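You operate a simulated robot arm through the tools that you are given. There is no shell and no other tool. Be economical: measure what you need, move in short steps, check, and stop when the job is done.

You run a simulated robot arm. Do the job below in one go: nothing can be reset, and whatever is moved stays where it is left.

## Task
Take the white size label on the repair bench and put it away on the label board. Put the flat red-toe sock on the rewinder table. Take the blue tape strip and put it on the far cone board. The order is free.

Only the result counts: the job must be done as asked and must still hold three seconds after the hand-in. Knocking over, shifting, dropping, spilling or breaking anything else fails it.

## Robot
A 6-joint arm with a two-finger gripper on a trunk, on a base that drives. Base frame: it is fixed to the floor where the robot stands at the start and does not move with it; the origin is under the middle of the robot, x ahead of it, y to its left, z up; the surface under the hand at the start is at about z = 880. Readings come in mm, degrees, newtons and seconds.
With the tool pointing down near the work surface it reaches from about 160 to 620 mm from the robot's upright axis, wherever it stands. Its first joint turns from -166.0 to 166.0 degrees. Places, roughly: blue tape strip [-1250, -7000, 750]; far cone board [-100, -2600, 1100]; flat red-toe sock (14x6x2 cm) [-1100, -2100, 700]; label board (12x25 cm) [2440, -4640, 860]; rewinder table [2600, -1700, 800]. Payload 2.45 kg.
The TCP is the grasp point between the finger pads, 26 mm short of the fingertips. In the tool frame z runs along the fingers and y along their closing line. The gripper opens to 96 mm. The gripper's body begins 69 mm behind the TCP.
Orientation is told as [roll, pitch, yaw] about the base's x, y, z axes, in that order, counted from this pose: with the fingers straight down and closing along the base's y, the tool's x points along the base's -x, its y along +y and its z along -z.

## Interface
- The arm moves only by the tool drive_tool. Its argument "moves" is a list of rows, each a list of 3 entries, a list of its own where there are three numbers: the turn, a rotation vector about the base's x, y, z in degrees, then the shift along the base's x, y, z in mm, then the finger opening in mm, from 0 to 96. In form: [[[rx, ry, rz], [tx, ty, tz], gripper], ...]. A call has 1 to 8 rows; each row is the pose to reach, as a shift and turn from the pose commanded when the call began. Rows are played at 5 a second. More than 50 mm and 8.6 degrees between two rows, or a gripper value outside its range, and nothing of the call is played. A pose out of reach is approached as far as the arm can. The call stops where the force on the tool passes 40 N (or 10 N more than at its start, if that is more) or the arm is blocked; 0.2 s more then pass. The fingers move at their own pace and stop on an object; they squeeze with about 24 N. The grip force told is the motor's: it shows also when the fingers shut on nothing. Time passes only in rows, and 0.2 s behind the last, so rows that repeat a pose let the fingers close. It gives the time, the measured TCP pose, the force on the tool (base axes), the opening and the grip force at its end, in the units of the frame above (readings bear some noise), with the torque about the TCP (base axes, N m) and any sound that the robot's microphone picked up, and new pictures: "pictures" is both (left out), scene, wrist or none.
- Cameras (640 x 400 px; columns grow to the right, rows downward): "scene" is now at [30.4, 121.6, 1144.9]; the picture's right is [-0.38, -0.92, 0.00], its down [-0.28, 0.11, -0.95] and it looks along [0.88, -0.36, -0.30] (base axes); focal length 286 px, centre (320, 200). "wrist" rides on the gripper at [82, 3, -98] in the tool frame; the picture's right is [-0.04, 1.00, 0.00], its down [-0.73, -0.03, -0.68] and it looks along [-0.68, -0.03, 0.73] (tool axes); focal length 256 px, centre (320, 200). There is no depth. A picture from a camera that has moved, and an enlarged one, comes with that camera's place and axes in the base frame and with its lens.
- lift_body(by): slides the trunk up (or, below 0, down) by that many mm; the arm and the scene camera ride with it, the base frame stays. It gives what a move gives, with no picture.
- steer(legs): drives the robot by 1 to 6 legs, each [ahead, turn to the left] in mm and degrees, along the robot's own axes; the way and the turn of a leg run together, so that a leg with both is an arc; at most 1500 mm and 180 degrees a leg. The arm and the cameras ride along, it lands a little off, and it stops where it bumps. It gives what a move gives, and a new picture of the scene camera.
- head_to(pan, tilt): turns the head with the scene camera to pan (to the left, within 155 degrees either way) and tilt (down, from -29 to 69), counted from straight ahead of the robot. It gives what a move gives, and a new picture of the scene camera.
- zoom(camera, box): a new picture of the part [left, top, right, bottom] of that camera's present view, enlarged. It takes no simulated time.
- close_job(): hands the job in; it is judged then, once.

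Go step by step. Nothing tells you exact positions but the pictures and the camera data: compare them with the known pose of the tool, close in by small moves and look again before you grip or let go. The budget is 165 turns and 260 pictures, counting those below and the enlarged ones. Unless the task says otherwise, let go and move clear before handing in, and close with one line.

The tools are called as a command line: name --argument value ..., lists and objects as JSON in quotes. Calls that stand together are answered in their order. drive_tool: Moves the arm, as the interface text tells. Its arguments: {"type":"object","properties":{"moves":{"type":"array"},"pictures":{"type":"string","enum":["both","scene","wrist","none"]}},"required":["moves"]} The other tools are called the same way: lift_body (by) slides the trunk up or down; steer (legs) drives the base; head_to (pan, tilt) turns the head that bears the scene camera; zoom (camera, box) takes an enlarged picture of a part of a camera's view; close_job () hands the job in.

At the start:

```text
time_s: 0.0
eef_pos: [444.8, 68.6, 1001.0]
ee_rot: [0.0, 0.0, 0.3]
contact_force: [-0.6, 0.3, -0.6]
moment: [0.01, -0.01, -0.02]
opening: 95.9
grip_force: 0.1
trunk travel left (down, up): [-150.0, 0.0]
robot x, y, heading: [3.8, 1.2, -0.1]
head pan, tilt: [-22.4, 17.5]
```

scene: 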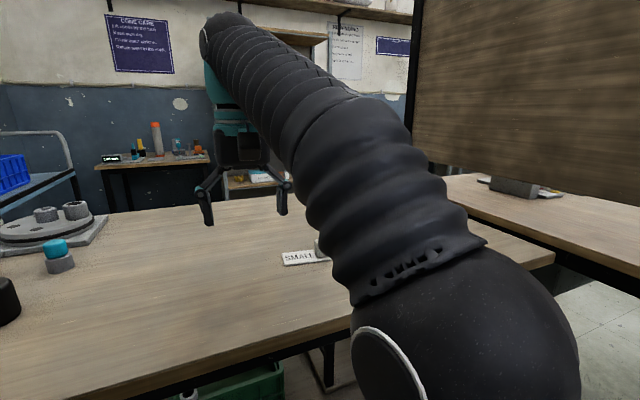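
wrist: 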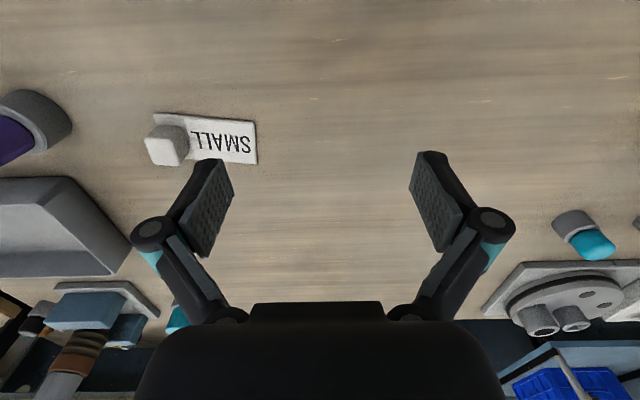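

I see the "SMALL" label with a light block near the gripper. I take it to be around [480, -35, 880]; I'll look closer before moving.

zoom --camera "wrist" --box '[120, 90, 280, 190]'

zoom --camera "scene" --box '[80, 80, 340, 280]'

head_to --pan -70 --tilt 15

```text
4.00 times, centred on (200, 140) of wrist
camera zoom: at [362.7, 71.6, 1098.8], right [0.04, 1.0, 0.0], down [0.73, -0.03, 0.68], along [0.68, -0.02, -0.73], focal length 1024 px, centre (800, 440)
```

zoom: 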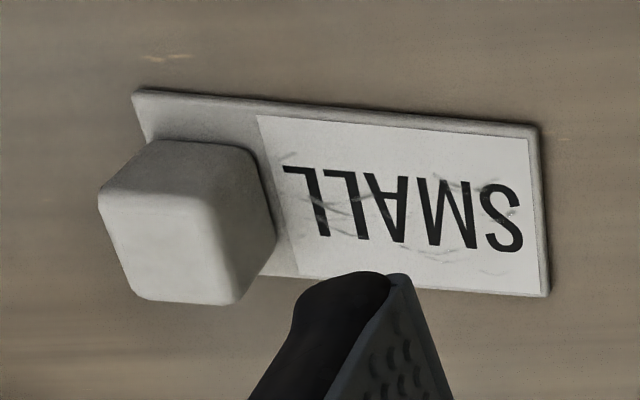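

```text
2.00 times, centred on (210, 180) of scene
camera zoom: at [30.4, 121.6, 1144.9], right [-0.38, -0.92, 0.0], down [-0.28, 0.11, -0.95], along [0.88, -0.36, -0.3], focal length 571 px, centre (540, 240)
```

zoom: 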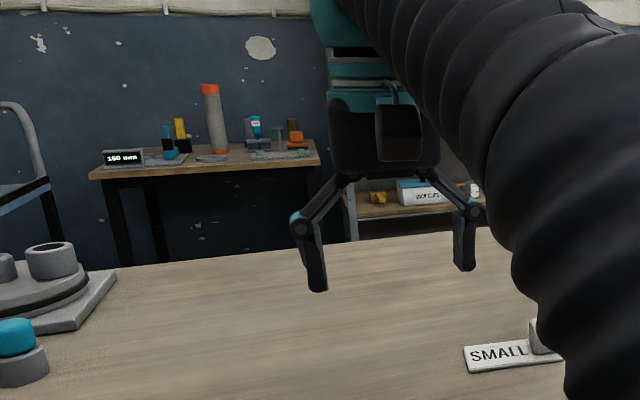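

```text
time_s: 1.1
eef_pos: [444.7, 69.3, 999.9]
ee_rot: [-0.1, 0.0, 0.3]
contact_force: [-0.4, 0.3, 0.1]
moment: [0.0, 0.01, 0.02]
opening: 96.0
grip_force: 0.0
trunk travel left (down, up): [-150.0, 0.0]
robot x, y, heading: [1.0, -1.9, 0.1]
head pan, tilt: [-70.0, 15.0]
camera scene: at [-23.9, 69.4, 1149.0], right [-0.94, -0.34, 0.0], down [-0.09, 0.24, -0.97], along [0.33, -0.91, -0.26], focal length 286 px, centre (320, 200)
```

scene: 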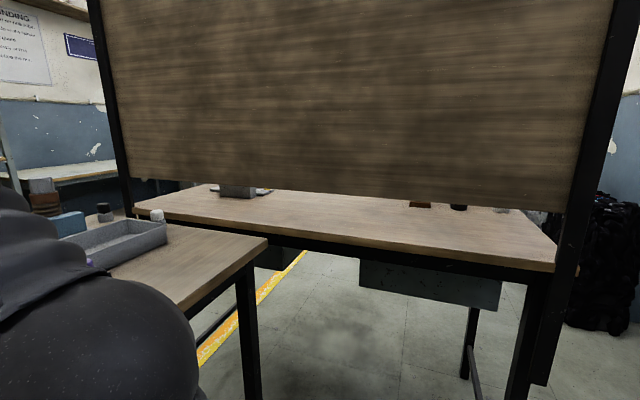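

The label is a small plate with a grip knob at its left end (knob near [479, -70]). I'll move over it and turn to align.

drive_tool --moves '[[[0, 0, -2.5], [10, -45, 0], 60], [[0, 0, -5], [20, -90, 0], 60], [[0, 0, -7.7], [34, -139, 0], 60], [[0, 0, -7.7], [34, -139, -30], 60], [[0, 0, -7.7], [34, -139, -30], 60]]' --pictures "wrist"

```text
refused: row 3 steps farther than a row can; nothing moved
```

drive_tool --moves '[[[0, 0, -2], [9, -35, 0], 60], [[0, 0, -4], [18, -70, 0], 60], [[0, 0, -6], [27, -105, 0], 60], [[0, 0, -7.7], [34, -139, 0], 60], [[0, 0, -7.7], [34, -139, -30], 60], [[0, 0, -7.7], [34, -139, -30], 60]]' --pictures "wrist"

```text
time_s: 2.5
eef_pos: [479.6, -70.8, 969.9]
ee_rot: [0.1, -0.1, -7.4]
contact_force: [-0.1, 0.6, -0.1]
moment: [0.0, 0.01, -0.01]
opening: 60.0
grip_force: 0.1
trunk travel left (down, up): [-150.0, 0.0]
robot x, y, heading: [5.0, -1.2, -0.0]
head pan, tilt: [-70.0, 15.0]
camera wrist: at [397.8, -57.1, 1068.7], right [0.17, 0.99, 0.0], down [0.72, -0.12, 0.68], along [0.67, -0.12, -0.73], focal length 256 px, centre (320, 200)
```

wrist: 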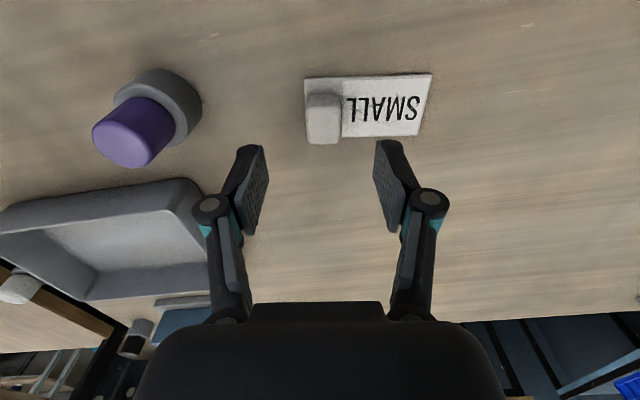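

The gripper is centred over the knob. I'll go down with a small correction of the turn and grip it.

drive_tool --moves '[[[0, 0, 2], [0, 0, -25], 56], [[0, 0, 2], [0, 0, -50], 56], [[0, 0, 2], [0, 0, -58], 56], [[0, 0, 2], [0, 0, -58], 56]]' --pictures "wrist"

```text
time_s: 3.5
eef_pos: [478.3, -70.4, 911.5]
ee_rot: [0.0, 0.0, -5.4]
contact_force: [0.2, -0.5, -0.4]
moment: [0.0, 0.03, 0.02]
opening: 56.0
grip_force: 0.0
trunk travel left (down, up): [-150.0, 0.0]
robot x, y, heading: [0.6, -0.9, 0.1]
head pan, tilt: [-70.0, 15.0]
camera wrist: at [397.2, -58.8, 1010.5], right [0.13, 0.99, 0.0], down [0.73, -0.1, 0.68], along [0.67, -0.09, -0.73], focal length 256 px, centre (320, 200)
```

wrist: 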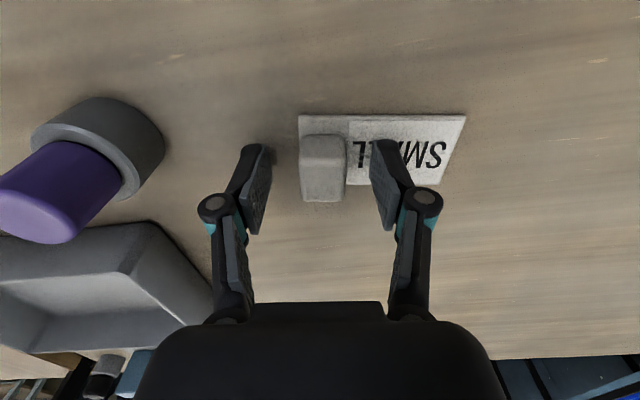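

drive_tool --moves '[[[0, 0, 0], [0, 0, -2], 30], [[0, 0, 0], [0, 0, -2], 10], [[0, 0, 0], [0, 0, -2], 10], [[0, 0, 0], [0, 0, -2], 10]]' --pictures "none"

drive_tool --moves '[[[0, 0, 0], [0, 0, 20], 10], [[0, 0, 0], [0, 0, 60], 10], [[0, 0, 0], [0, 0, 90], 10], [[0, 0, 0], [0, 0, 90], 10]]' --pictures "both"

```text
time_s: 4.5
eef_pos: [478.8, -69.2, 911.5]
ee_rot: [0.1, 0.1, -5.4]
contact_force: [-0.6, -0.5, 1.4]
moment: [0.01, 0.0, 0.03]
opening: 22.7
grip_force: 24.0
trunk travel left (down, up): [-150.0, 0.0]
robot x, y, heading: [-0.9, 1.3, -0.2]
head pan, tilt: [-70.0, 15.0]
```

```text
time_s: 5.5
eef_pos: [478.9, -68.8, 1001.1]
ee_rot: [-0.1, -0.1, -5.4]
contact_force: [1.2, -0.6, -0.8]
moment: [-0.01, -0.01, 0.01]
opening: 22.7
grip_force: 23.9
trunk travel left (down, up): [-150.0, 0.0]
robot x, y, heading: [1.3, -2.7, 0.0]
head pan, tilt: [-70.0, 15.0]
camera scene: at [-24.0, 69.3, 1149.0], right [-0.94, -0.34, 0.0], down [-0.09, 0.24, -0.97], along [0.33, -0.91, -0.26], focal length 286 px, centre (320, 200)
camera wrist: at [397.2, -59.5, 1099.4], right [0.13, 0.99, 0.0], down [0.73, -0.1, 0.68], along [0.67, -0.09, -0.73], focal length 256 px, centre (320, 200)
```

scene: 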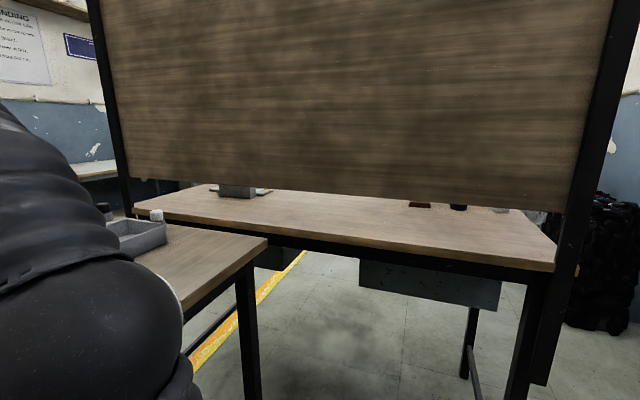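
wrist: 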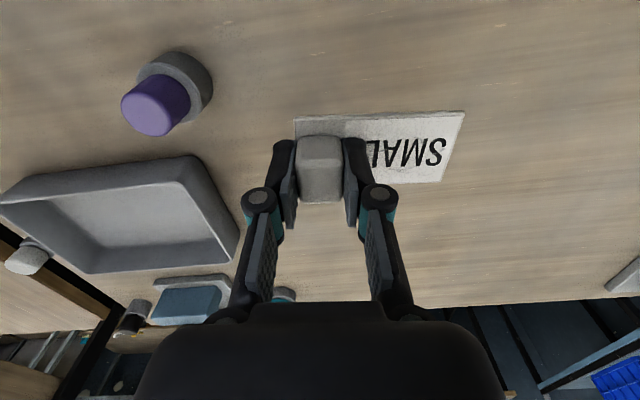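

The label is held. Now I'll survey the surroundings to plan the drive.

head_to --pan -115 --tilt 5

head_to --pan -152 --tilt 10

head_to --pan 70 --tilt 10

```text
time_s: 6.7
eef_pos: [478.9, -69.6, 1000.4]
ee_rot: [-0.1, -0.1, -5.4]
contact_force: [-0.5, -0.1, -0.5]
moment: [0.01, -0.01, 0.01]
opening: 22.8
grip_force: 23.6
trunk travel left (down, up): [-150.0, 0.0]
robot x, y, heading: [-0.2, -0.3, -0.0]
head pan, tilt: [-115.0, 5.0]
camera scene: at [-94.7, 73.8, 1165.2], right [-0.91, 0.42, 0.0], down [0.04, 0.08, -1.0], along [-0.42, -0.9, -0.09], focal length 286 px, centre (320, 200)
```

scene: 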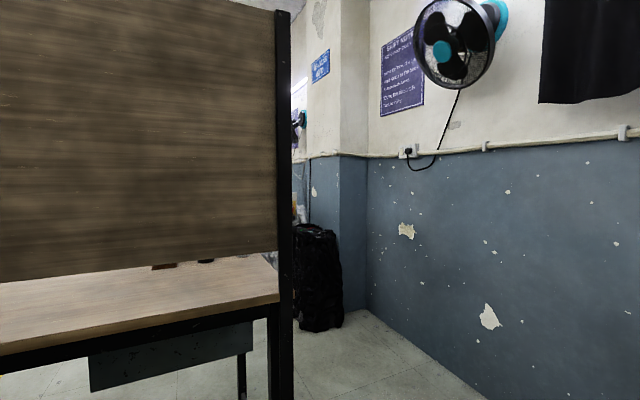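

```text
time_s: 7.7
eef_pos: [479.3, -68.8, 1000.3]
ee_rot: [0.0, -0.1, -5.3]
contact_force: [0.8, -0.4, -0.4]
moment: [-0.01, -0.02, -0.01]
opening: 22.7
grip_force: 23.9
trunk travel left (down, up): [-150.0, 0.0]
robot x, y, heading: [-1.3, 2.5, 0.0]
head pan, tilt: [-152.0, 10.0]
camera scene: at [-138.0, 113.4, 1157.1], right [-0.47, 0.88, 0.0], down [0.15, 0.08, -0.98], along [-0.87, -0.46, -0.17], focal length 286 px, centre (320, 200)
```

scene: 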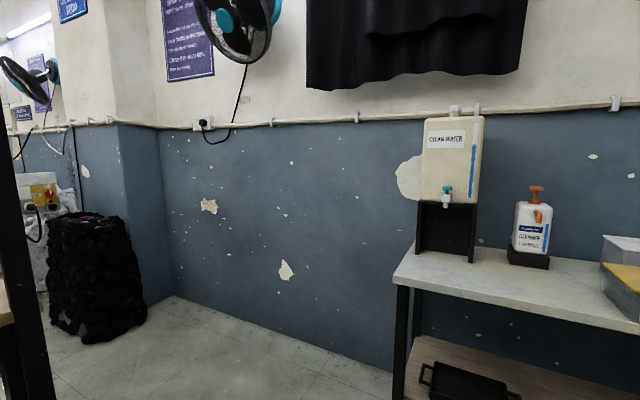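

```text
time_s: 10.9
eef_pos: [479.6, -70.4, 999.7]
ee_rot: [-0.1, -0.2, -5.4]
contact_force: [-0.1, -0.4, -0.3]
moment: [-0.03, -0.01, 0.02]
opening: 22.8
grip_force: 24.1
trunk travel left (down, up): [-150.0, 0.0]
robot x, y, heading: [-1.3, 1.0, -0.1]
head pan, tilt: [70.0, 10.0]
camera scene: at [-24.1, 244.4, 1157.1], right [0.94, -0.34, 0.0], down [-0.06, -0.16, -0.98], along [0.34, 0.93, -0.17], focal length 286 px, centre (320, 200)
```

scene: 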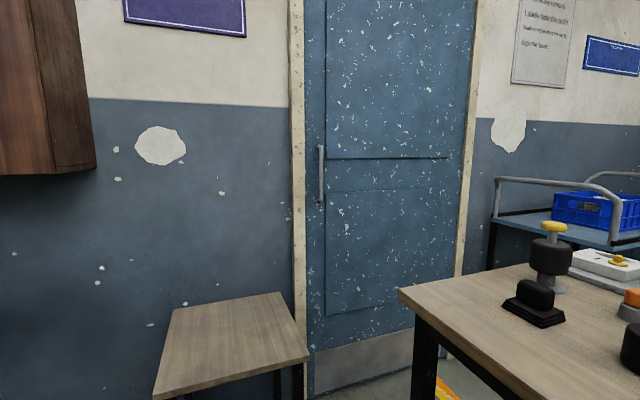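

The label's in hand. I'll pull the arm in and up for travelling, then back away from the bench to get a clearer view.

drive_tool --moves '[[[0, 0, 0], [-40, 10, 15], 10], [[0, 0, 0], [-80, 20, 30], 10], [[0, 0, 0], [-120, 30, 50], 10], [[0, 0, 0], [-160, 40, 70], 10], [[0, 0, 0], [-190, 50, 90], 10], [[0, 0, 0], [-190, 50, 90], 10]]' --pictures "none"

steer --legs '[[-250, 0]]'

head_to --pan -45 --tilt 20

head_to --pan -90 --tilt 20

```text
time_s: 12.3
eef_pos: [314.3, -22.5, 1005.5]
ee_rot: [0.0, -0.2, -5.4]
contact_force: [-0.4, -0.1, 0.0]
moment: [0.01, 0.0, 0.0]
opening: 22.9
grip_force: 23.4
out of reach, approached as far as the arm can: row 1, 2, 3, 4, 5, 6
trunk travel left (down, up): [-150.0, 0.0]
robot x, y, heading: [-0.3, 0.9, -0.1]
head pan, tilt: [70.0, 10.0]
```

```text
time_s: 14.1
eef_pos: [65.7, -24.9, 1006.5]
ee_rot: [0.0, -0.4, -5.6]
contact_force: [0.2, 0.1, 0.2]
moment: [0.0, 0.01, 0.0]
opening: 22.9
grip_force: 23.6
trunk travel left (down, up): [-150.0, 0.0]
robot x, y, heading: [-250.4, 0.4, 0.2]
head pan, tilt: [70.0, 10.0]
camera scene: at [-272.4, 244.8, 1157.1], right [0.94, -0.34, 0.0], down [-0.06, -0.16, -0.98], along [0.34, 0.92, -0.17], focal length 286 px, centre (320, 200)
```

scene: 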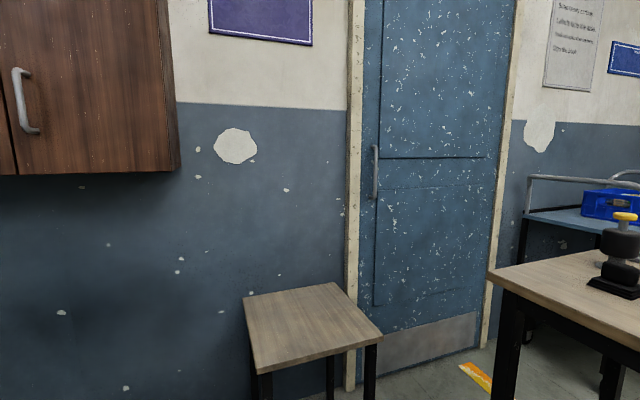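

```text
time_s: 16.0
eef_pos: [66.8, -24.9, 1005.6]
ee_rot: [0.0, -0.2, -5.7]
contact_force: [-0.1, -0.5, 0.2]
moment: [0.04, -0.01, -0.01]
opening: 23.0
grip_force: 23.7
trunk travel left (down, up): [-150.0, 0.0]
robot x, y, heading: [-249.5, -1.0, -0.2]
head pan, tilt: [-45.0, 20.0]
camera scene: at [-238.7, 91.5, 1140.8], right [-0.71, -0.71, 0.0], down [-0.24, 0.24, -0.94], along [0.66, -0.67, -0.34], focal length 286 px, centre (320, 200)
```

scene: 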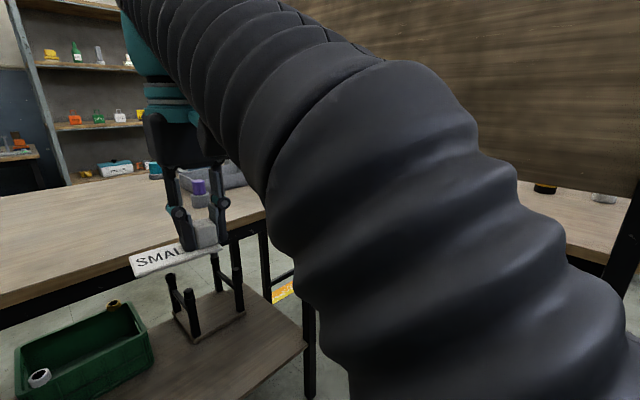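

```text
time_s: 17.1
eef_pos: [66.6, -24.9, 1005.3]
ee_rot: [0.0, -0.3, -5.5]
contact_force: [0.4, -0.1, -0.1]
moment: [0.0, -0.01, 0.0]
opening: 22.7
grip_force: 24.4
trunk travel left (down, up): [-150.0, 0.0]
robot x, y, heading: [-250.0, 2.8, -0.0]
head pan, tilt: [-90.0, 20.0]
camera scene: at [-304.5, 64.3, 1140.8], right [-1.0, 0.0, 0.0], down [0.0, 0.34, -0.94], along [0.0, -0.94, -0.34], focal length 286 px, centre (320, 200)
```

scene: 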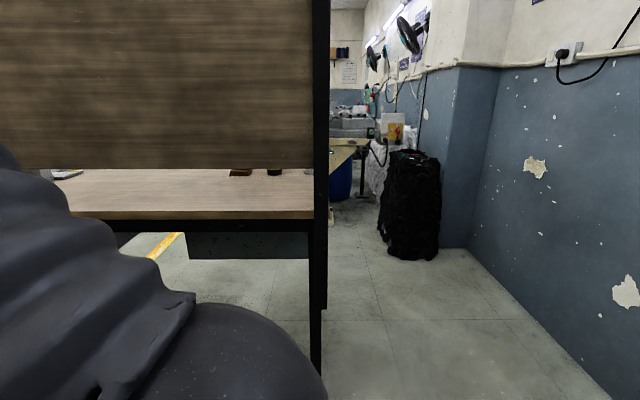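

zoom --camera "scene" --box '[310, 20, 470, 270]'

steer --legs '[[-350, 0], [0, -90]]'

```text
1.60 times, centred on (390, 145) of scene
camera zoom: at [-304.5, 64.3, 1140.8], right [-1.0, 0.0, 0.0], down [0.0, 0.34, -0.94], along [0.0, -0.94, -0.34], focal length 457 px, centre (208, 288)
```

zoom: 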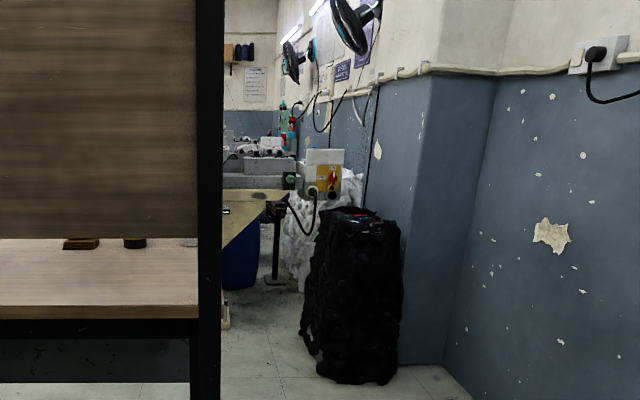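

```text
time_s: 23.2
eef_pos: [-621.6, -313.5, 1004.9]
ee_rot: [0.1, -0.3, -95.4]
contact_force: [-0.4, 0.8, -0.1]
moment: [-0.02, 0.0, -0.01]
opening: 22.8
grip_force: 24.3
trunk travel left (down, up): [-150.0, 0.0]
robot x, y, heading: [-597.8, 0.5, -89.9]
head pan, tilt: [-90.0, 20.0]
camera scene: at [-528.9, 60.1, 1140.8], right [0.0, 1.0, 0.0], down [0.34, 0.0, -0.94], along [-0.94, 0.0, -0.34], focal length 286 px, centre (320, 200)
```

scene: 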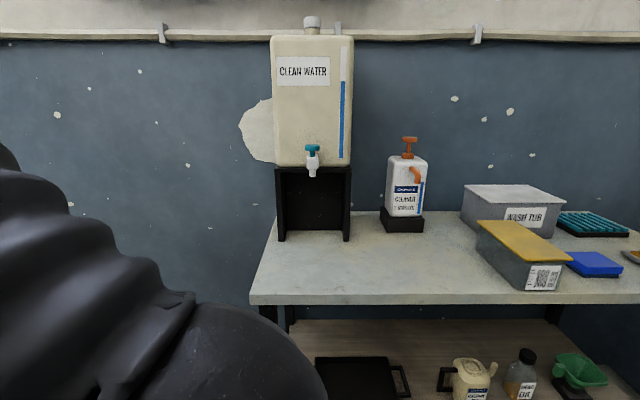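

The sack at the right seems to carry the sock. I'll look down the aisle before driving.

head_to --pan 8 --tilt 25

head_to --pan -12 --tilt 25

```text
time_s: 25.0
eef_pos: [-621.1, -314.8, 1004.7]
ee_rot: [0.0, -0.3, -95.3]
contact_force: [0.3, 0.4, 0.3]
moment: [0.01, -0.02, 0.03]
opening: 22.9
grip_force: 24.0
trunk travel left (down, up): [-150.0, 0.0]
robot x, y, heading: [-594.9, 0.1, -90.1]
head pan, tilt: [8.0, 25.0]
camera scene: at [-422.9, -31.0, 1132.7], right [-0.99, -0.14, 0.0], down [-0.06, 0.42, -0.91], along [0.13, -0.9, -0.42], focal length 286 px, centre (320, 200)
```

scene: 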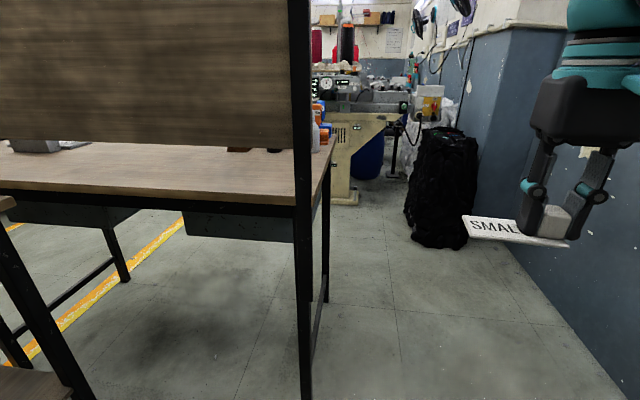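

```text
time_s: 25.8
eef_pos: [-622.2, -314.1, 1004.8]
ee_rot: [0.0, -0.3, -95.4]
contact_force: [-0.2, -0.1, 1.1]
moment: [0.06, 0.01, -0.02]
opening: 22.6
grip_force: 23.2
trunk travel left (down, up): [-150.0, 0.0]
robot x, y, heading: [-596.8, 0.2, -90.1]
head pan, tilt: [-12.0, 25.0]
camera scene: at [-454.8, -29.9, 1132.7], right [-0.98, 0.21, 0.0], down [0.09, 0.41, -0.91], along [-0.19, -0.89, -0.42], focal length 286 px, centre (320, 200)
```

scene: 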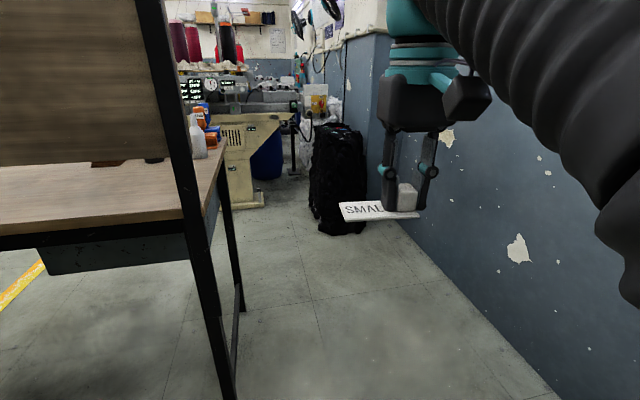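

head_to --pan 60 --tilt 69

head_to --pan 45 --tilt 15

```text
time_s: 27.2
eef_pos: [-621.5, -314.6, 1004.6]
ee_rot: [0.0, -0.3, -95.4]
contact_force: [-0.8, -0.4, 0.1]
moment: [0.03, 0.04, -0.03]
opening: 22.8
grip_force: 23.2
trunk travel left (down, up): [-150.0, 0.0]
robot x, y, heading: [-598.1, -2.1, -90.0]
head pan, tilt: [60.0, 68.8]
camera scene: at [-387.3, 32.3, 1073.3], right [-0.5, -0.87, 0.0], down [-0.81, 0.47, -0.36], along [0.31, -0.18, -0.93], focal length 286 px, centre (320, 200)
```

scene: 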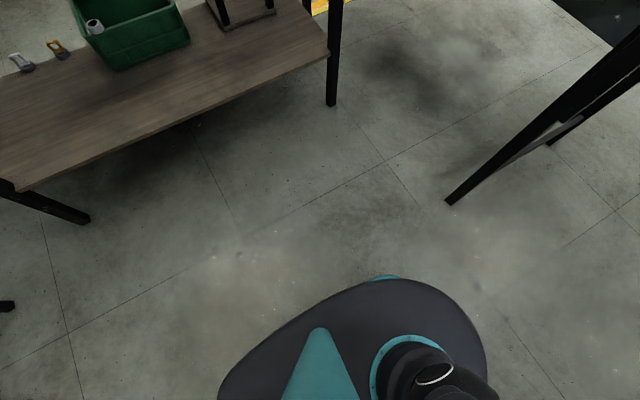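

```text
time_s: 28.5
eef_pos: [-621.0, -314.3, 1005.7]
ee_rot: [0.0, -0.3, -95.3]
contact_force: [0.9, -0.1, 0.1]
moment: [0.01, 0.0, -0.01]
opening: 22.7
grip_force: 24.3
trunk travel left (down, up): [-150.0, 0.0]
robot x, y, heading: [-597.8, -2.0, -89.6]
head pan, tilt: [45.0, 15.0]
camera scene: at [-369.7, -5.7, 1148.9], right [-0.71, -0.71, 0.0], down [-0.18, 0.18, -0.97], along [0.68, -0.68, -0.26], focal length 286 px, centre (320, 200)
```

scene: 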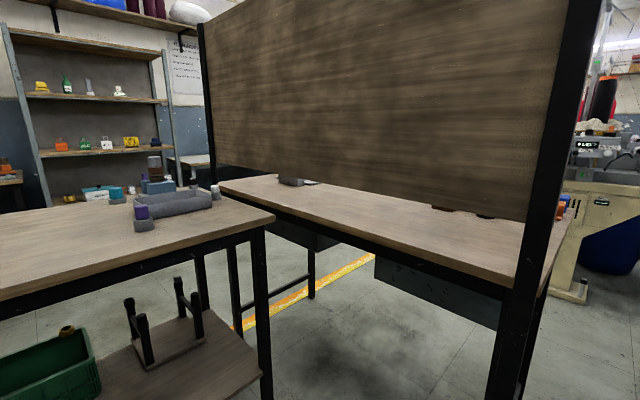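

The aisle ahead on the right is free; my way is to go along it at x≈-600 to y≈-1500 and look there.

steer --legs '[[1480, 0]]'

head_to --pan -50 --tilt 35

head_to --pan 15 --tilt 15

```text
time_s: 32.2
eef_pos: [-621.2, -944.9, 1007.5]
ee_rot: [0.2, -0.4, -95.1]
contact_force: [-0.1, -0.4, -0.5]
moment: [0.0, 0.02, 0.01]
opening: 22.7
grip_force: 23.6
trunk travel left (down, up): [-150.0, 0.0]
robot x, y, heading: [-594.2, -634.6, -89.1]
head pan, tilt: [45.0, 15.0]
stopped in leg 1: the robot was blocked; the commanded pose is now the measured one
camera scene: at [-367.1, -627.2, 1149.9], right [-0.63, -0.77, 0.0], down [-0.2, 0.16, -0.97], along [0.75, -0.61, -0.25], focal length 286 px, centre (320, 200)
```

scene: 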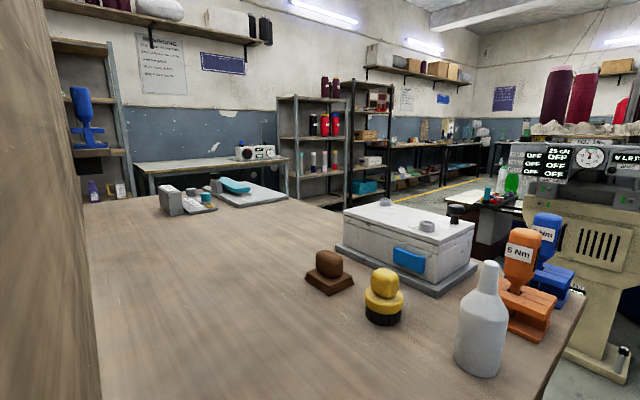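

```text
time_s: 33.9
eef_pos: [-618.6, -956.6, 1000.3]
ee_rot: [0.0, 0.5, -95.2]
contact_force: [-0.9, -6.6, -3.7]
moment: [0.62, -0.06, -0.02]
opening: 22.8
grip_force: 24.2
trunk travel left (down, up): [-150.0, 0.0]
robot x, y, heading: [-596.9, -634.4, -89.6]
head pan, tilt: [-50.0, 35.0]
camera scene: at [-502.0, -635.8, 1116.7], right [-0.65, 0.76, 0.0], down [0.44, 0.38, -0.82], along [-0.62, -0.53, -0.58], focal length 286 px, centre (320, 200)
```

scene: 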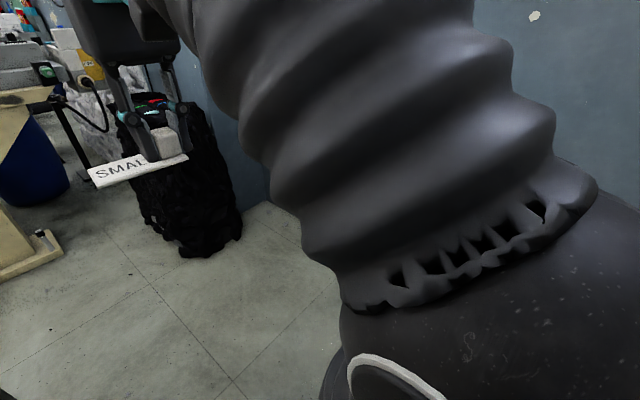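

```text
time_s: 35.3
eef_pos: [-617.5, -950.7, 1004.6]
ee_rot: [-0.1, -0.2, -95.0]
contact_force: [0.4, 0.1, -0.1]
moment: [0.03, 0.02, 0.0]
opening: 22.6
grip_force: 24.0
trunk travel left (down, up): [-150.0, 0.0]
robot x, y, heading: [-595.5, -635.7, -89.5]
head pan, tilt: [15.0, 15.0]
camera scene: at [-410.3, -663.8, 1148.9], right [-0.96, -0.27, 0.0], down [-0.07, 0.25, -0.97], along [0.26, -0.93, -0.26], focal length 286 px, centre (320, 200)
```

scene: 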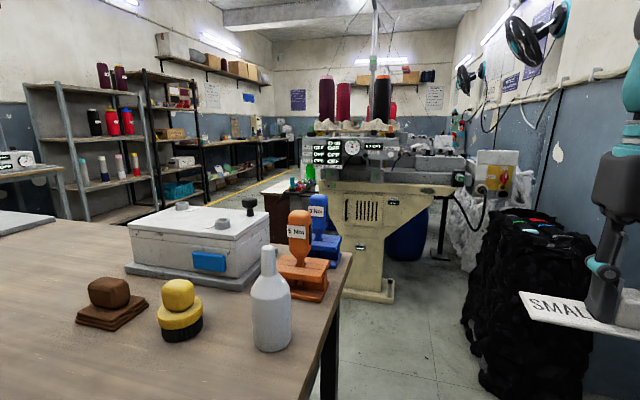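

I bumped the table's post with the base edge; I'll back off and swing wider to the right, then curve past the sack into the open area.

steer --legs '[[-200, 0], [0, -30], [320, 0], [0, 30], [600, 0], [0, 50]]'

```text
time_s: 46.8
eef_pos: [-520.8, -1533.8, 1003.9]
ee_rot: [-0.1, -0.2, -45.0]
contact_force: [0.3, -0.6, 0.7]
moment: [0.02, 0.0, -0.01]
opening: 22.6
grip_force: 23.6
trunk travel left (down, up): [-150.0, 0.0]
robot x, y, heading: [-752.3, -1313.0, -39.2]
head pan, tilt: [15.0, 15.0]
camera scene: at [-606.1, -1194.3, 1149.0], right [-0.41, -0.91, 0.0], down [-0.24, 0.11, -0.97], along [0.88, -0.4, -0.26], focal length 286 px, centre (320, 200)
```

scene: 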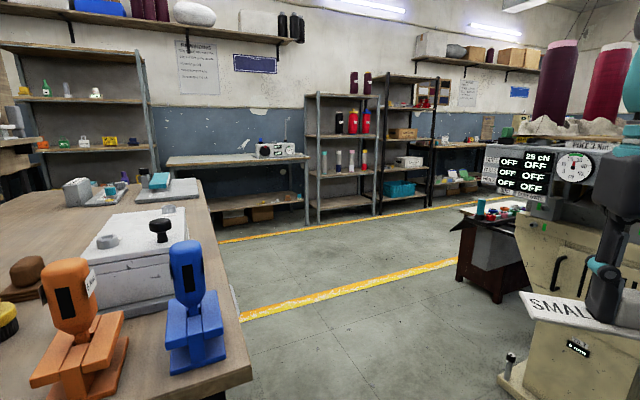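

I'm in the clear area. I'll look at the sack top for the sock and at the machine.

head_to --pan -75 --tilt 25

head_to --pan -25 --tilt 5

```text
time_s: 48.5
eef_pos: [-520.7, -1535.1, 1005.6]
ee_rot: [-0.2, -0.2, -45.0]
contact_force: [-0.2, 0.4, -0.1]
moment: [-0.02, 0.02, 0.01]
opening: 22.8
grip_force: 23.8
trunk travel left (down, up): [-150.0, 0.0]
robot x, y, heading: [-748.9, -1316.3, -39.1]
head pan, tilt: [-75.0, 25.0]
camera scene: at [-729.0, -1240.0, 1132.8], right [-0.91, 0.41, 0.0], down [0.17, 0.39, -0.91], along [-0.37, -0.83, -0.42], focal length 286 px, centre (320, 200)
```

scene: 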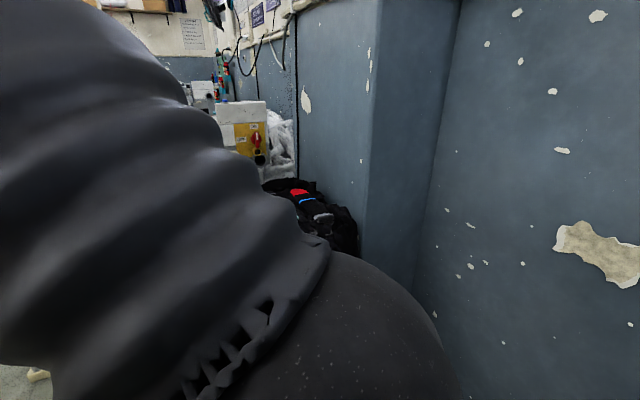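

```text
time_s: 49.7
eef_pos: [-521.6, -1535.1, 1005.7]
ee_rot: [0.0, -0.2, -45.0]
contact_force: [-0.5, -0.2, 0.3]
moment: [0.01, -0.01, 0.0]
opening: 22.9
grip_force: 23.5
trunk travel left (down, up): [-150.0, 0.0]
robot x, y, heading: [-748.0, -1314.2, -39.1]
head pan, tilt: [-25.0, 5.0]
camera scene: at [-651.4, -1238.7, 1165.1], right [-0.9, -0.43, 0.0], down [-0.04, 0.08, -1.0], along [0.43, -0.9, -0.09], focal length 286 px, centre (320, 200)
```

scene: 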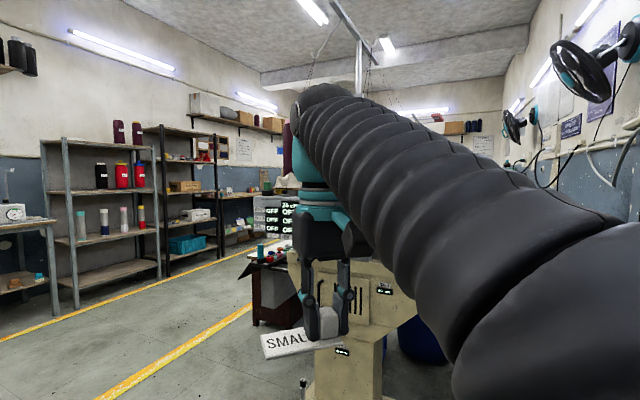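

The route to the label board runs along the yellow-lined aisle (x 950–2200). I'll drive there.

steer --legs '[[450, 0], [0, 14], [1500, 0], [0, -47], [1400, 0]]'

head_to --pan 30 --tilt 12

```text
time_s: 69.0
eef_pos: [1369.2, -3935.3, 1005.9]
ee_rot: [-0.1, -0.2, -80.7]
contact_force: [-0.1, 0.6, -0.1]
moment: [-0.02, -0.01, -0.04]
opening: 22.8
grip_force: 24.1
trunk travel left (down, up): [-150.0, 0.0]
robot x, y, heading: [1309.6, -3621.8, -75.1]
head pan, tilt: [-25.0, 5.0]
camera scene: at [1438.0, -3616.8, 1165.2], right [-0.98, 0.18, 0.0], down [0.02, 0.09, -1.0], along [-0.17, -0.98, -0.09], focal length 286 px, centre (320, 200)
```

scene: 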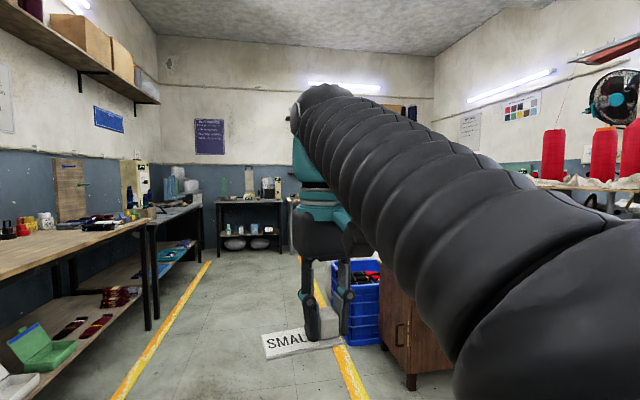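

```text
time_s: 70.3
eef_pos: [1370.1, -3935.2, 1004.8]
ee_rot: [-0.2, -0.1, -80.8]
contact_force: [0.9, -0.1, 0.0]
moment: [-0.04, -0.01, -0.02]
opening: 22.7
grip_force: 24.1
trunk travel left (down, up): [-150.0, 0.0]
robot x, y, heading: [1315.8, -3624.8, -75.0]
head pan, tilt: [30.0, 12.0]
camera scene: at [1519.9, -3592.5, 1153.9], right [-0.71, -0.71, 0.0], down [-0.15, 0.15, -0.98], along [0.69, -0.69, -0.21], focal length 286 px, centre (320, 200)
```

scene: 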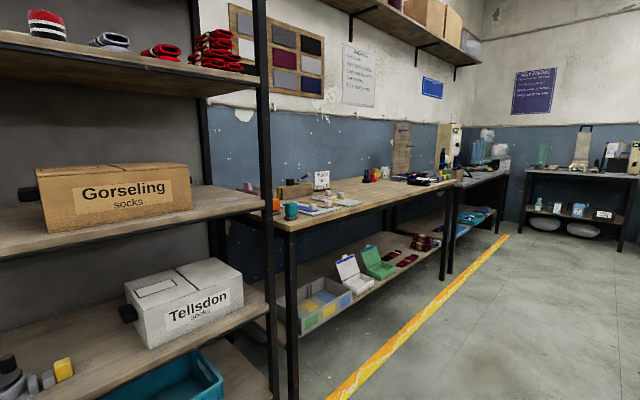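

zoom --camera "scene" --box '[240, 140, 480, 260]'

steer --legs '[[0, 37], [790, 0], [0, 38]]'

```text
2.67 times, centred on (360, 200) of scene
camera zoom: at [1519.9, -3592.5, 1153.9], right [-0.71, -0.71, 0.0], down [-0.15, 0.15, -0.98], along [0.69, -0.69, -0.21], focal length 762 px, centre (213, 200)
```

zoom: 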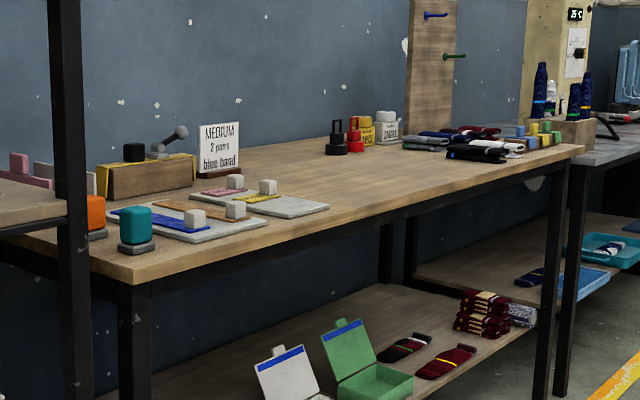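

```text
time_s: 78.0
eef_pos: [2245.9, -4155.7, 1005.2]
ee_rot: [-0.6, -0.2, -8.7]
contact_force: [-3.9, -29.8, 2.4]
moment: [3.48, -0.5, -1.23]
opening: 22.7
grip_force: 23.8
trunk travel left (down, up): [-150.0, 0.0]
robot x, y, heading: [1931.1, -4118.3, -2.2]
head pan, tilt: [30.0, 12.0]
stopped in leg 3: the robot was blocked; the commanded pose is now the measured one
camera scene: at [1964.1, -3913.9, 1154.4], right [0.47, -0.88, 0.0], down [-0.18, -0.09, -0.98], along [0.86, 0.46, -0.21], focal length 286 px, centre (320, 200)
```

scene: 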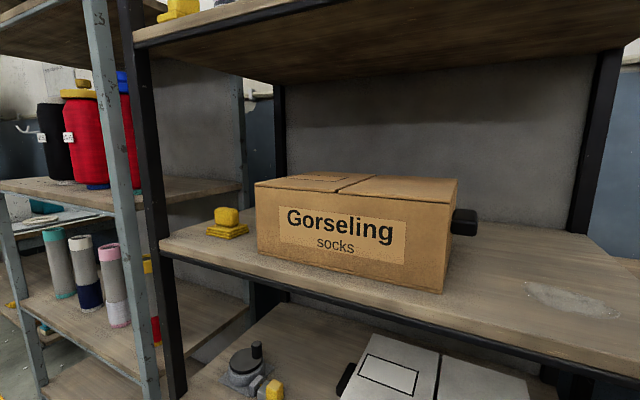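

My turn made the gripper touch the shelf post. I'll turn back a little and retreat, and check the shelf and the label grip.

steer --legs '[[0, -12], [-300, 0]]'

drive_tool --moves '[[[0, 0, 0], [0, 0, 0], 10]]' --pictures "wrist"

head_to --pan 0 --tilt 12

```text
time_s: 80.8
eef_pos: [1939.4, -4144.7, 1004.3]
ee_rot: [-0.4, -0.1, -20.3]
contact_force: [0.1, 0.1, 0.3]
moment: [0.01, -0.01, -0.02]
opening: 22.8
grip_force: 24.1
trunk travel left (down, up): [-150.0, 0.0]
robot x, y, heading: [1641.6, -4043.5, -14.0]
head pan, tilt: [30.0, 12.0]
camera scene: at [1713.4, -3849.0, 1153.9], right [0.28, -0.96, 0.0], down [-0.2, -0.06, -0.98], along [0.94, 0.27, -0.21], focal length 286 px, centre (320, 200)
```

scene: 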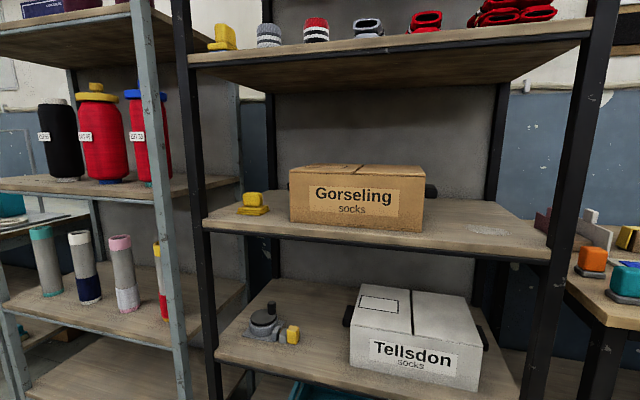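

```text
time_s: 81.2
eef_pos: [1938.7, -4144.8, 1005.8]
ee_rot: [-0.5, -0.3, -20.4]
contact_force: [0.4, -0.1, 0.1]
moment: [0.0, 0.01, 0.0]
opening: 22.7
grip_force: 23.8
trunk travel left (down, up): [-150.0, 0.0]
robot x, y, heading: [1642.6, -4042.1, -13.8]
head pan, tilt: [30.0, 12.0]
camera wrist: at [1863.3, -4113.0, 1103.4], right [0.39, 0.92, -0.01], down [0.68, -0.28, 0.68], along [0.63, -0.27, -0.73], focal length 256 px, centre (320, 200)
```

wrist: 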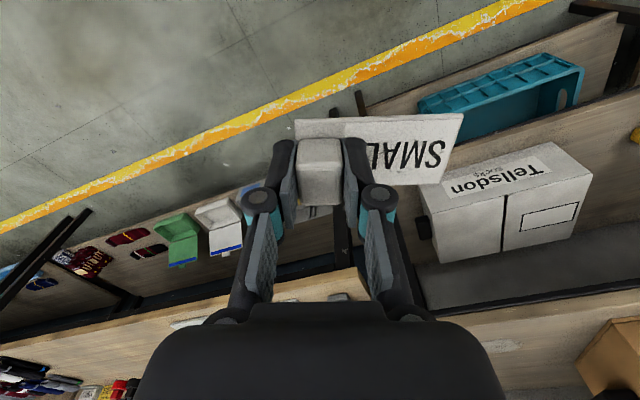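

```text
time_s: 82.2
eef_pos: [1938.9, -4144.4, 1005.4]
ee_rot: [-0.5, -0.2, -20.4]
contact_force: [-0.6, -1.4, 1.0]
moment: [0.03, 0.0, -0.03]
opening: 22.5
grip_force: 23.9
trunk travel left (down, up): [-150.0, 0.0]
robot x, y, heading: [1641.2, -4041.6, -13.6]
head pan, tilt: [0.0, 12.0]
camera scene: at [1714.3, -3897.2, 1153.9], right [-0.24, -0.97, 0.0], down [-0.2, 0.05, -0.98], along [0.95, -0.23, -0.21], focal length 286 px, centre (320, 200)
```

scene: 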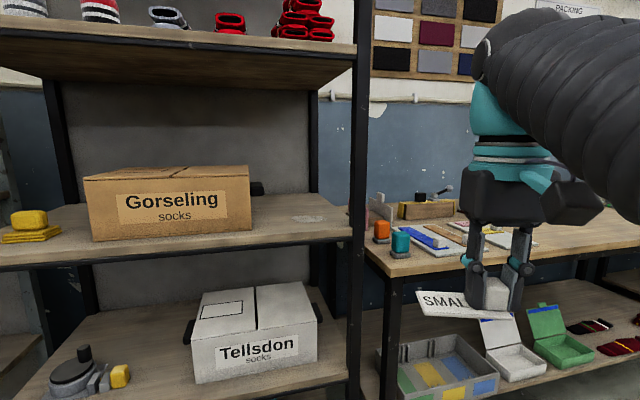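

The label is still firmly held and the shelf looks undisturbed. I'll drive south to stand in front of the label board.

steer --legs '[[0, -56], [620, 0], [0, 68]]'

head_to --pan -5 --tilt 30

```text
time_s: 91.1
eef_pos: [2166.1, -4660.9, 1004.4]
ee_rot: [-0.5, -0.3, -8.6]
contact_force: [0.4, -1.0, 0.4]
moment: [0.01, 0.03, 0.02]
opening: 22.7
grip_force: 24.5
trunk travel left (down, up): [-150.0, 0.0]
robot x, y, heading: [1854.0, -4619.0, -2.0]
head pan, tilt: [0.0, 12.0]
camera scene: at [1896.1, -4465.0, 1153.9], right [-0.04, -1.0, 0.0], down [-0.21, 0.01, -0.98], along [0.98, -0.04, -0.21], focal length 286 px, centre (320, 200)
```

scene: 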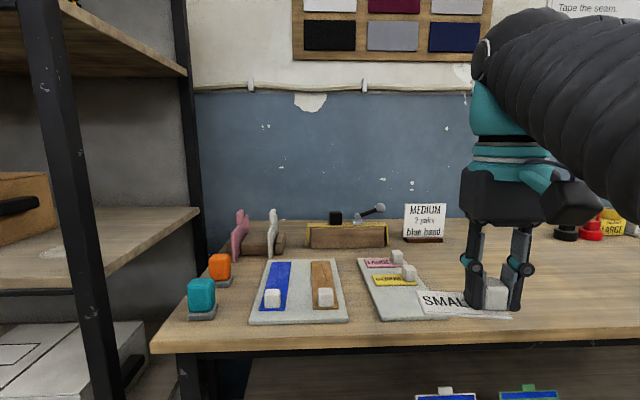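

```text
time_s: 91.9
eef_pos: [2165.1, -4661.1, 1005.5]
ee_rot: [-0.6, -0.2, -8.7]
contact_force: [-0.1, -0.2, -0.4]
moment: [0.03, -0.01, -0.01]
opening: 22.8
grip_force: 23.8
trunk travel left (down, up): [-150.0, 0.0]
robot x, y, heading: [1852.9, -4618.3, -2.4]
head pan, tilt: [-5.0, 30.0]
camera scene: at [1892.7, -4472.8, 1124.8], right [-0.13, -0.99, 0.0], down [-0.5, 0.06, -0.87], along [0.86, -0.11, -0.5], focal length 286 px, centre (320, 200)
```

scene: 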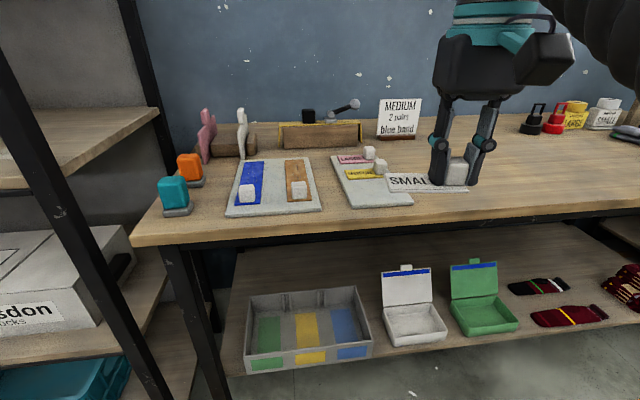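

The right board carries the LARGE and MEDIUM labels and has a free place at its near end. I'll check it with the wrist camera.

drive_tool --moves '[[[0, 0, 0], [0, 0, 0], 10]]' --pictures "wrist"

zoom --camera "scene" --box '[310, 130, 470, 230]'

```text
time_s: 92.3
eef_pos: [2166.3, -4660.8, 1005.7]
ee_rot: [-0.5, -0.2, -8.7]
contact_force: [0.6, -0.8, -1.2]
moment: [0.02, -0.02, 0.0]
opening: 22.6
grip_force: 23.7
trunk travel left (down, up): [-150.0, 0.0]
robot x, y, heading: [1853.3, -4625.3, -2.3]
head pan, tilt: [-5.0, 30.0]
camera wrist: at [2085.5, -4645.3, 1103.5], right [0.19, 0.98, -0.01], down [0.72, -0.13, 0.68], along [0.67, -0.14, -0.73], focal length 256 px, centre (320, 200)
```

wrist: 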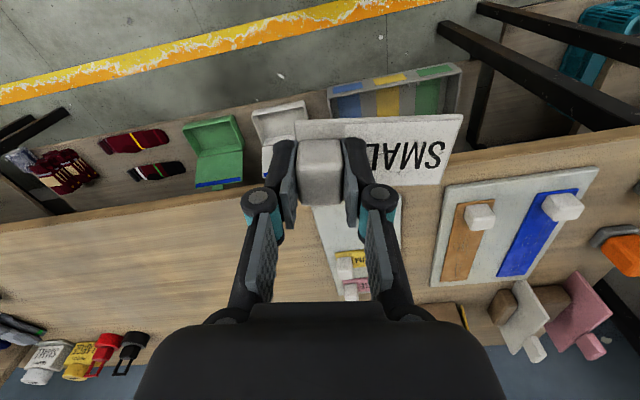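

```text
4.00 times, centred on (390, 180) of scene
camera zoom: at [1892.7, -4472.8, 1124.8], right [-0.13, -0.99, 0.0], down [-0.5, 0.06, -0.87], along [0.86, -0.11, -0.5], focal length 1143 px, centre (40, 280)
```

zoom: 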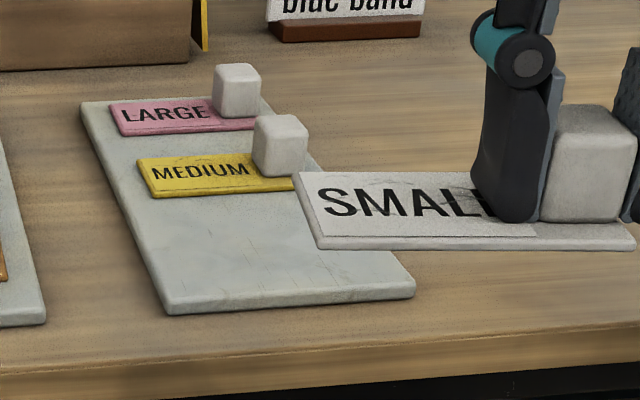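

The free slot is the near end of the label board, centre about [2345, -4634]. I'll bring the label above it with the same direction as the others, then check.

drive_tool --moves '[[[0.1, 0, 2], [45, -2, 0], 10], [[0.2, 0, 4], [90, -4, 0], 10], [[0.4, 0, 6], [135, -6, 0], 10], [[0.5, 0.2, 6.4], [179, -7, -10], 10], [[0.5, 0.2, 6.4], [179, -7, -50], 10], [[0.5, 0.2, 6.4], [179, -7, -60], 10], [[0.5, 0.2, 6.4], [179, -7, -60], 10]]' --pictures "both"

```text
time_s: 93.9
eef_pos: [2345.9, -4667.8, 946.0]
ee_rot: [0.0, 0.0, -2.4]
contact_force: [-0.1, -0.1, -1.0]
moment: [0.01, -0.02, -0.01]
opening: 22.9
grip_force: 23.6
trunk travel left (down, up): [-150.0, 0.0]
robot x, y, heading: [1853.7, -4620.2, -2.3]
head pan, tilt: [-5.0, 30.0]
camera scene: at [1892.8, -4472.8, 1124.8], right [-0.13, -0.99, 0.0], down [-0.5, 0.06, -0.87], along [0.86, -0.11, -0.5], focal length 286 px, centre (320, 200)
camera wrist: at [2263.8, -4662.0, 1044.3], right [0.08, 1.0, 0.0], down [0.73, -0.06, 0.68], along [0.68, -0.05, -0.73], focal length 256 px, centre (320, 200)
```

scene: 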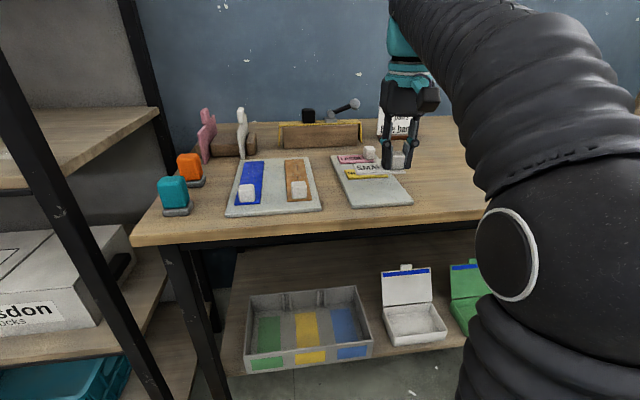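
wrist: 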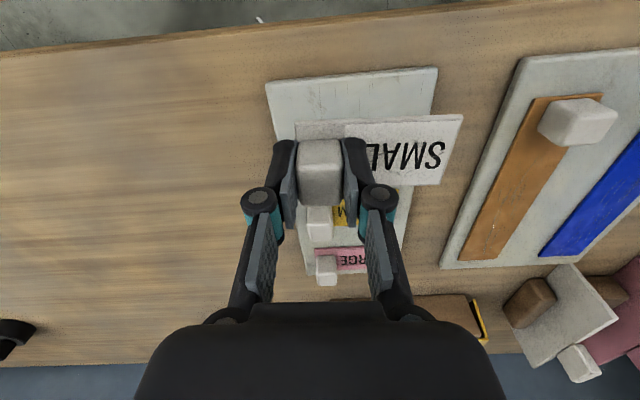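

The board lies a little farther than first estimated (near edge x≈2322). I'll shift by +9 mm x, -8 mm y and go down.

drive_tool --moves '[[[0, 0, 0.3], [9, -9, 0], 10], [[0, 0, 0.3], [9, -9, -25], 10], [[0, 0, 0.3], [9, -9, -40], 10], [[0, 0, 0.3], [9, -9, -45], 10], [[0, 0, 0.3], [9, -9, -45], 10]]' --pictures "both"

zoom --camera "scene" --box '[320, 130, 480, 230]'

```text
time_s: 95.1
eef_pos: [2353.8, -4677.4, 900.0]
ee_rot: [0.1, 0.0, -2.0]
contact_force: [0.7, -0.2, -0.9]
moment: [0.0, -0.02, 0.0]
opening: 22.5
grip_force: 24.4
trunk travel left (down, up): [-150.0, 0.0]
robot x, y, heading: [1850.1, -4622.3, -2.4]
head pan, tilt: [-5.0, 30.0]
camera scene: at [1892.7, -4472.8, 1124.8], right [-0.13, -0.99, 0.0], down [-0.5, 0.06, -0.87], along [0.86, -0.11, -0.5], focal length 286 px, centre (320, 200)
camera wrist: at [2272.3, -4671.6, 999.2], right [0.08, 1.0, 0.0], down [0.73, -0.06, 0.68], along [0.68, -0.05, -0.73], focal length 256 px, centre (320, 200)
```

scene: 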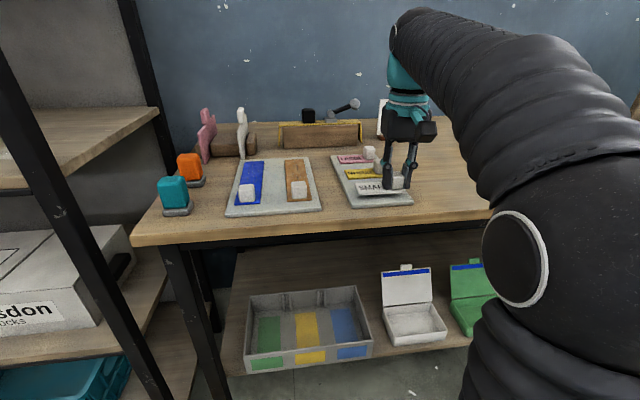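
wrist: 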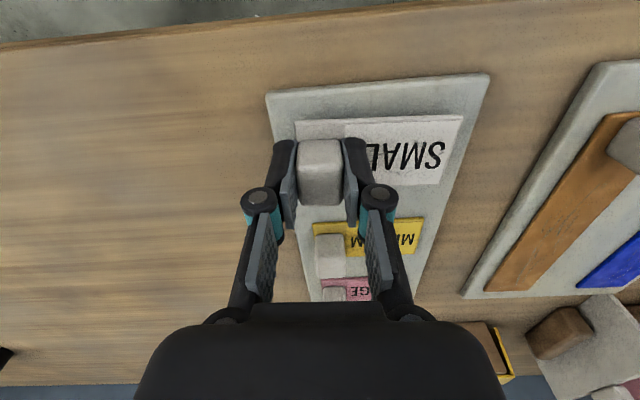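

```text
4.00 times, centred on (400, 180) of scene
camera zoom: at [1892.7, -4472.8, 1124.8], right [-0.13, -0.99, 0.0], down [-0.5, 0.06, -0.87], along [0.86, -0.11, -0.5], focal length 1143 px, centre (0, 280)
```

zoom: 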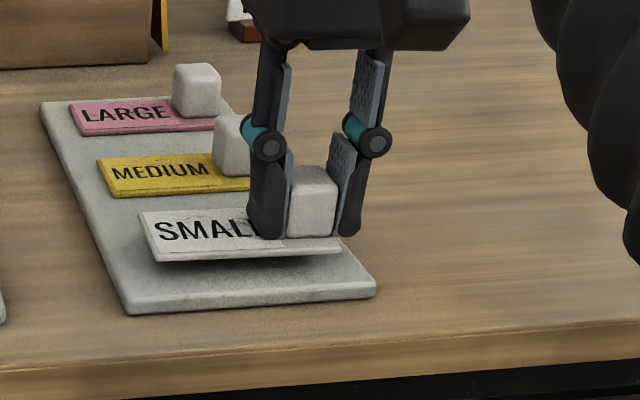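

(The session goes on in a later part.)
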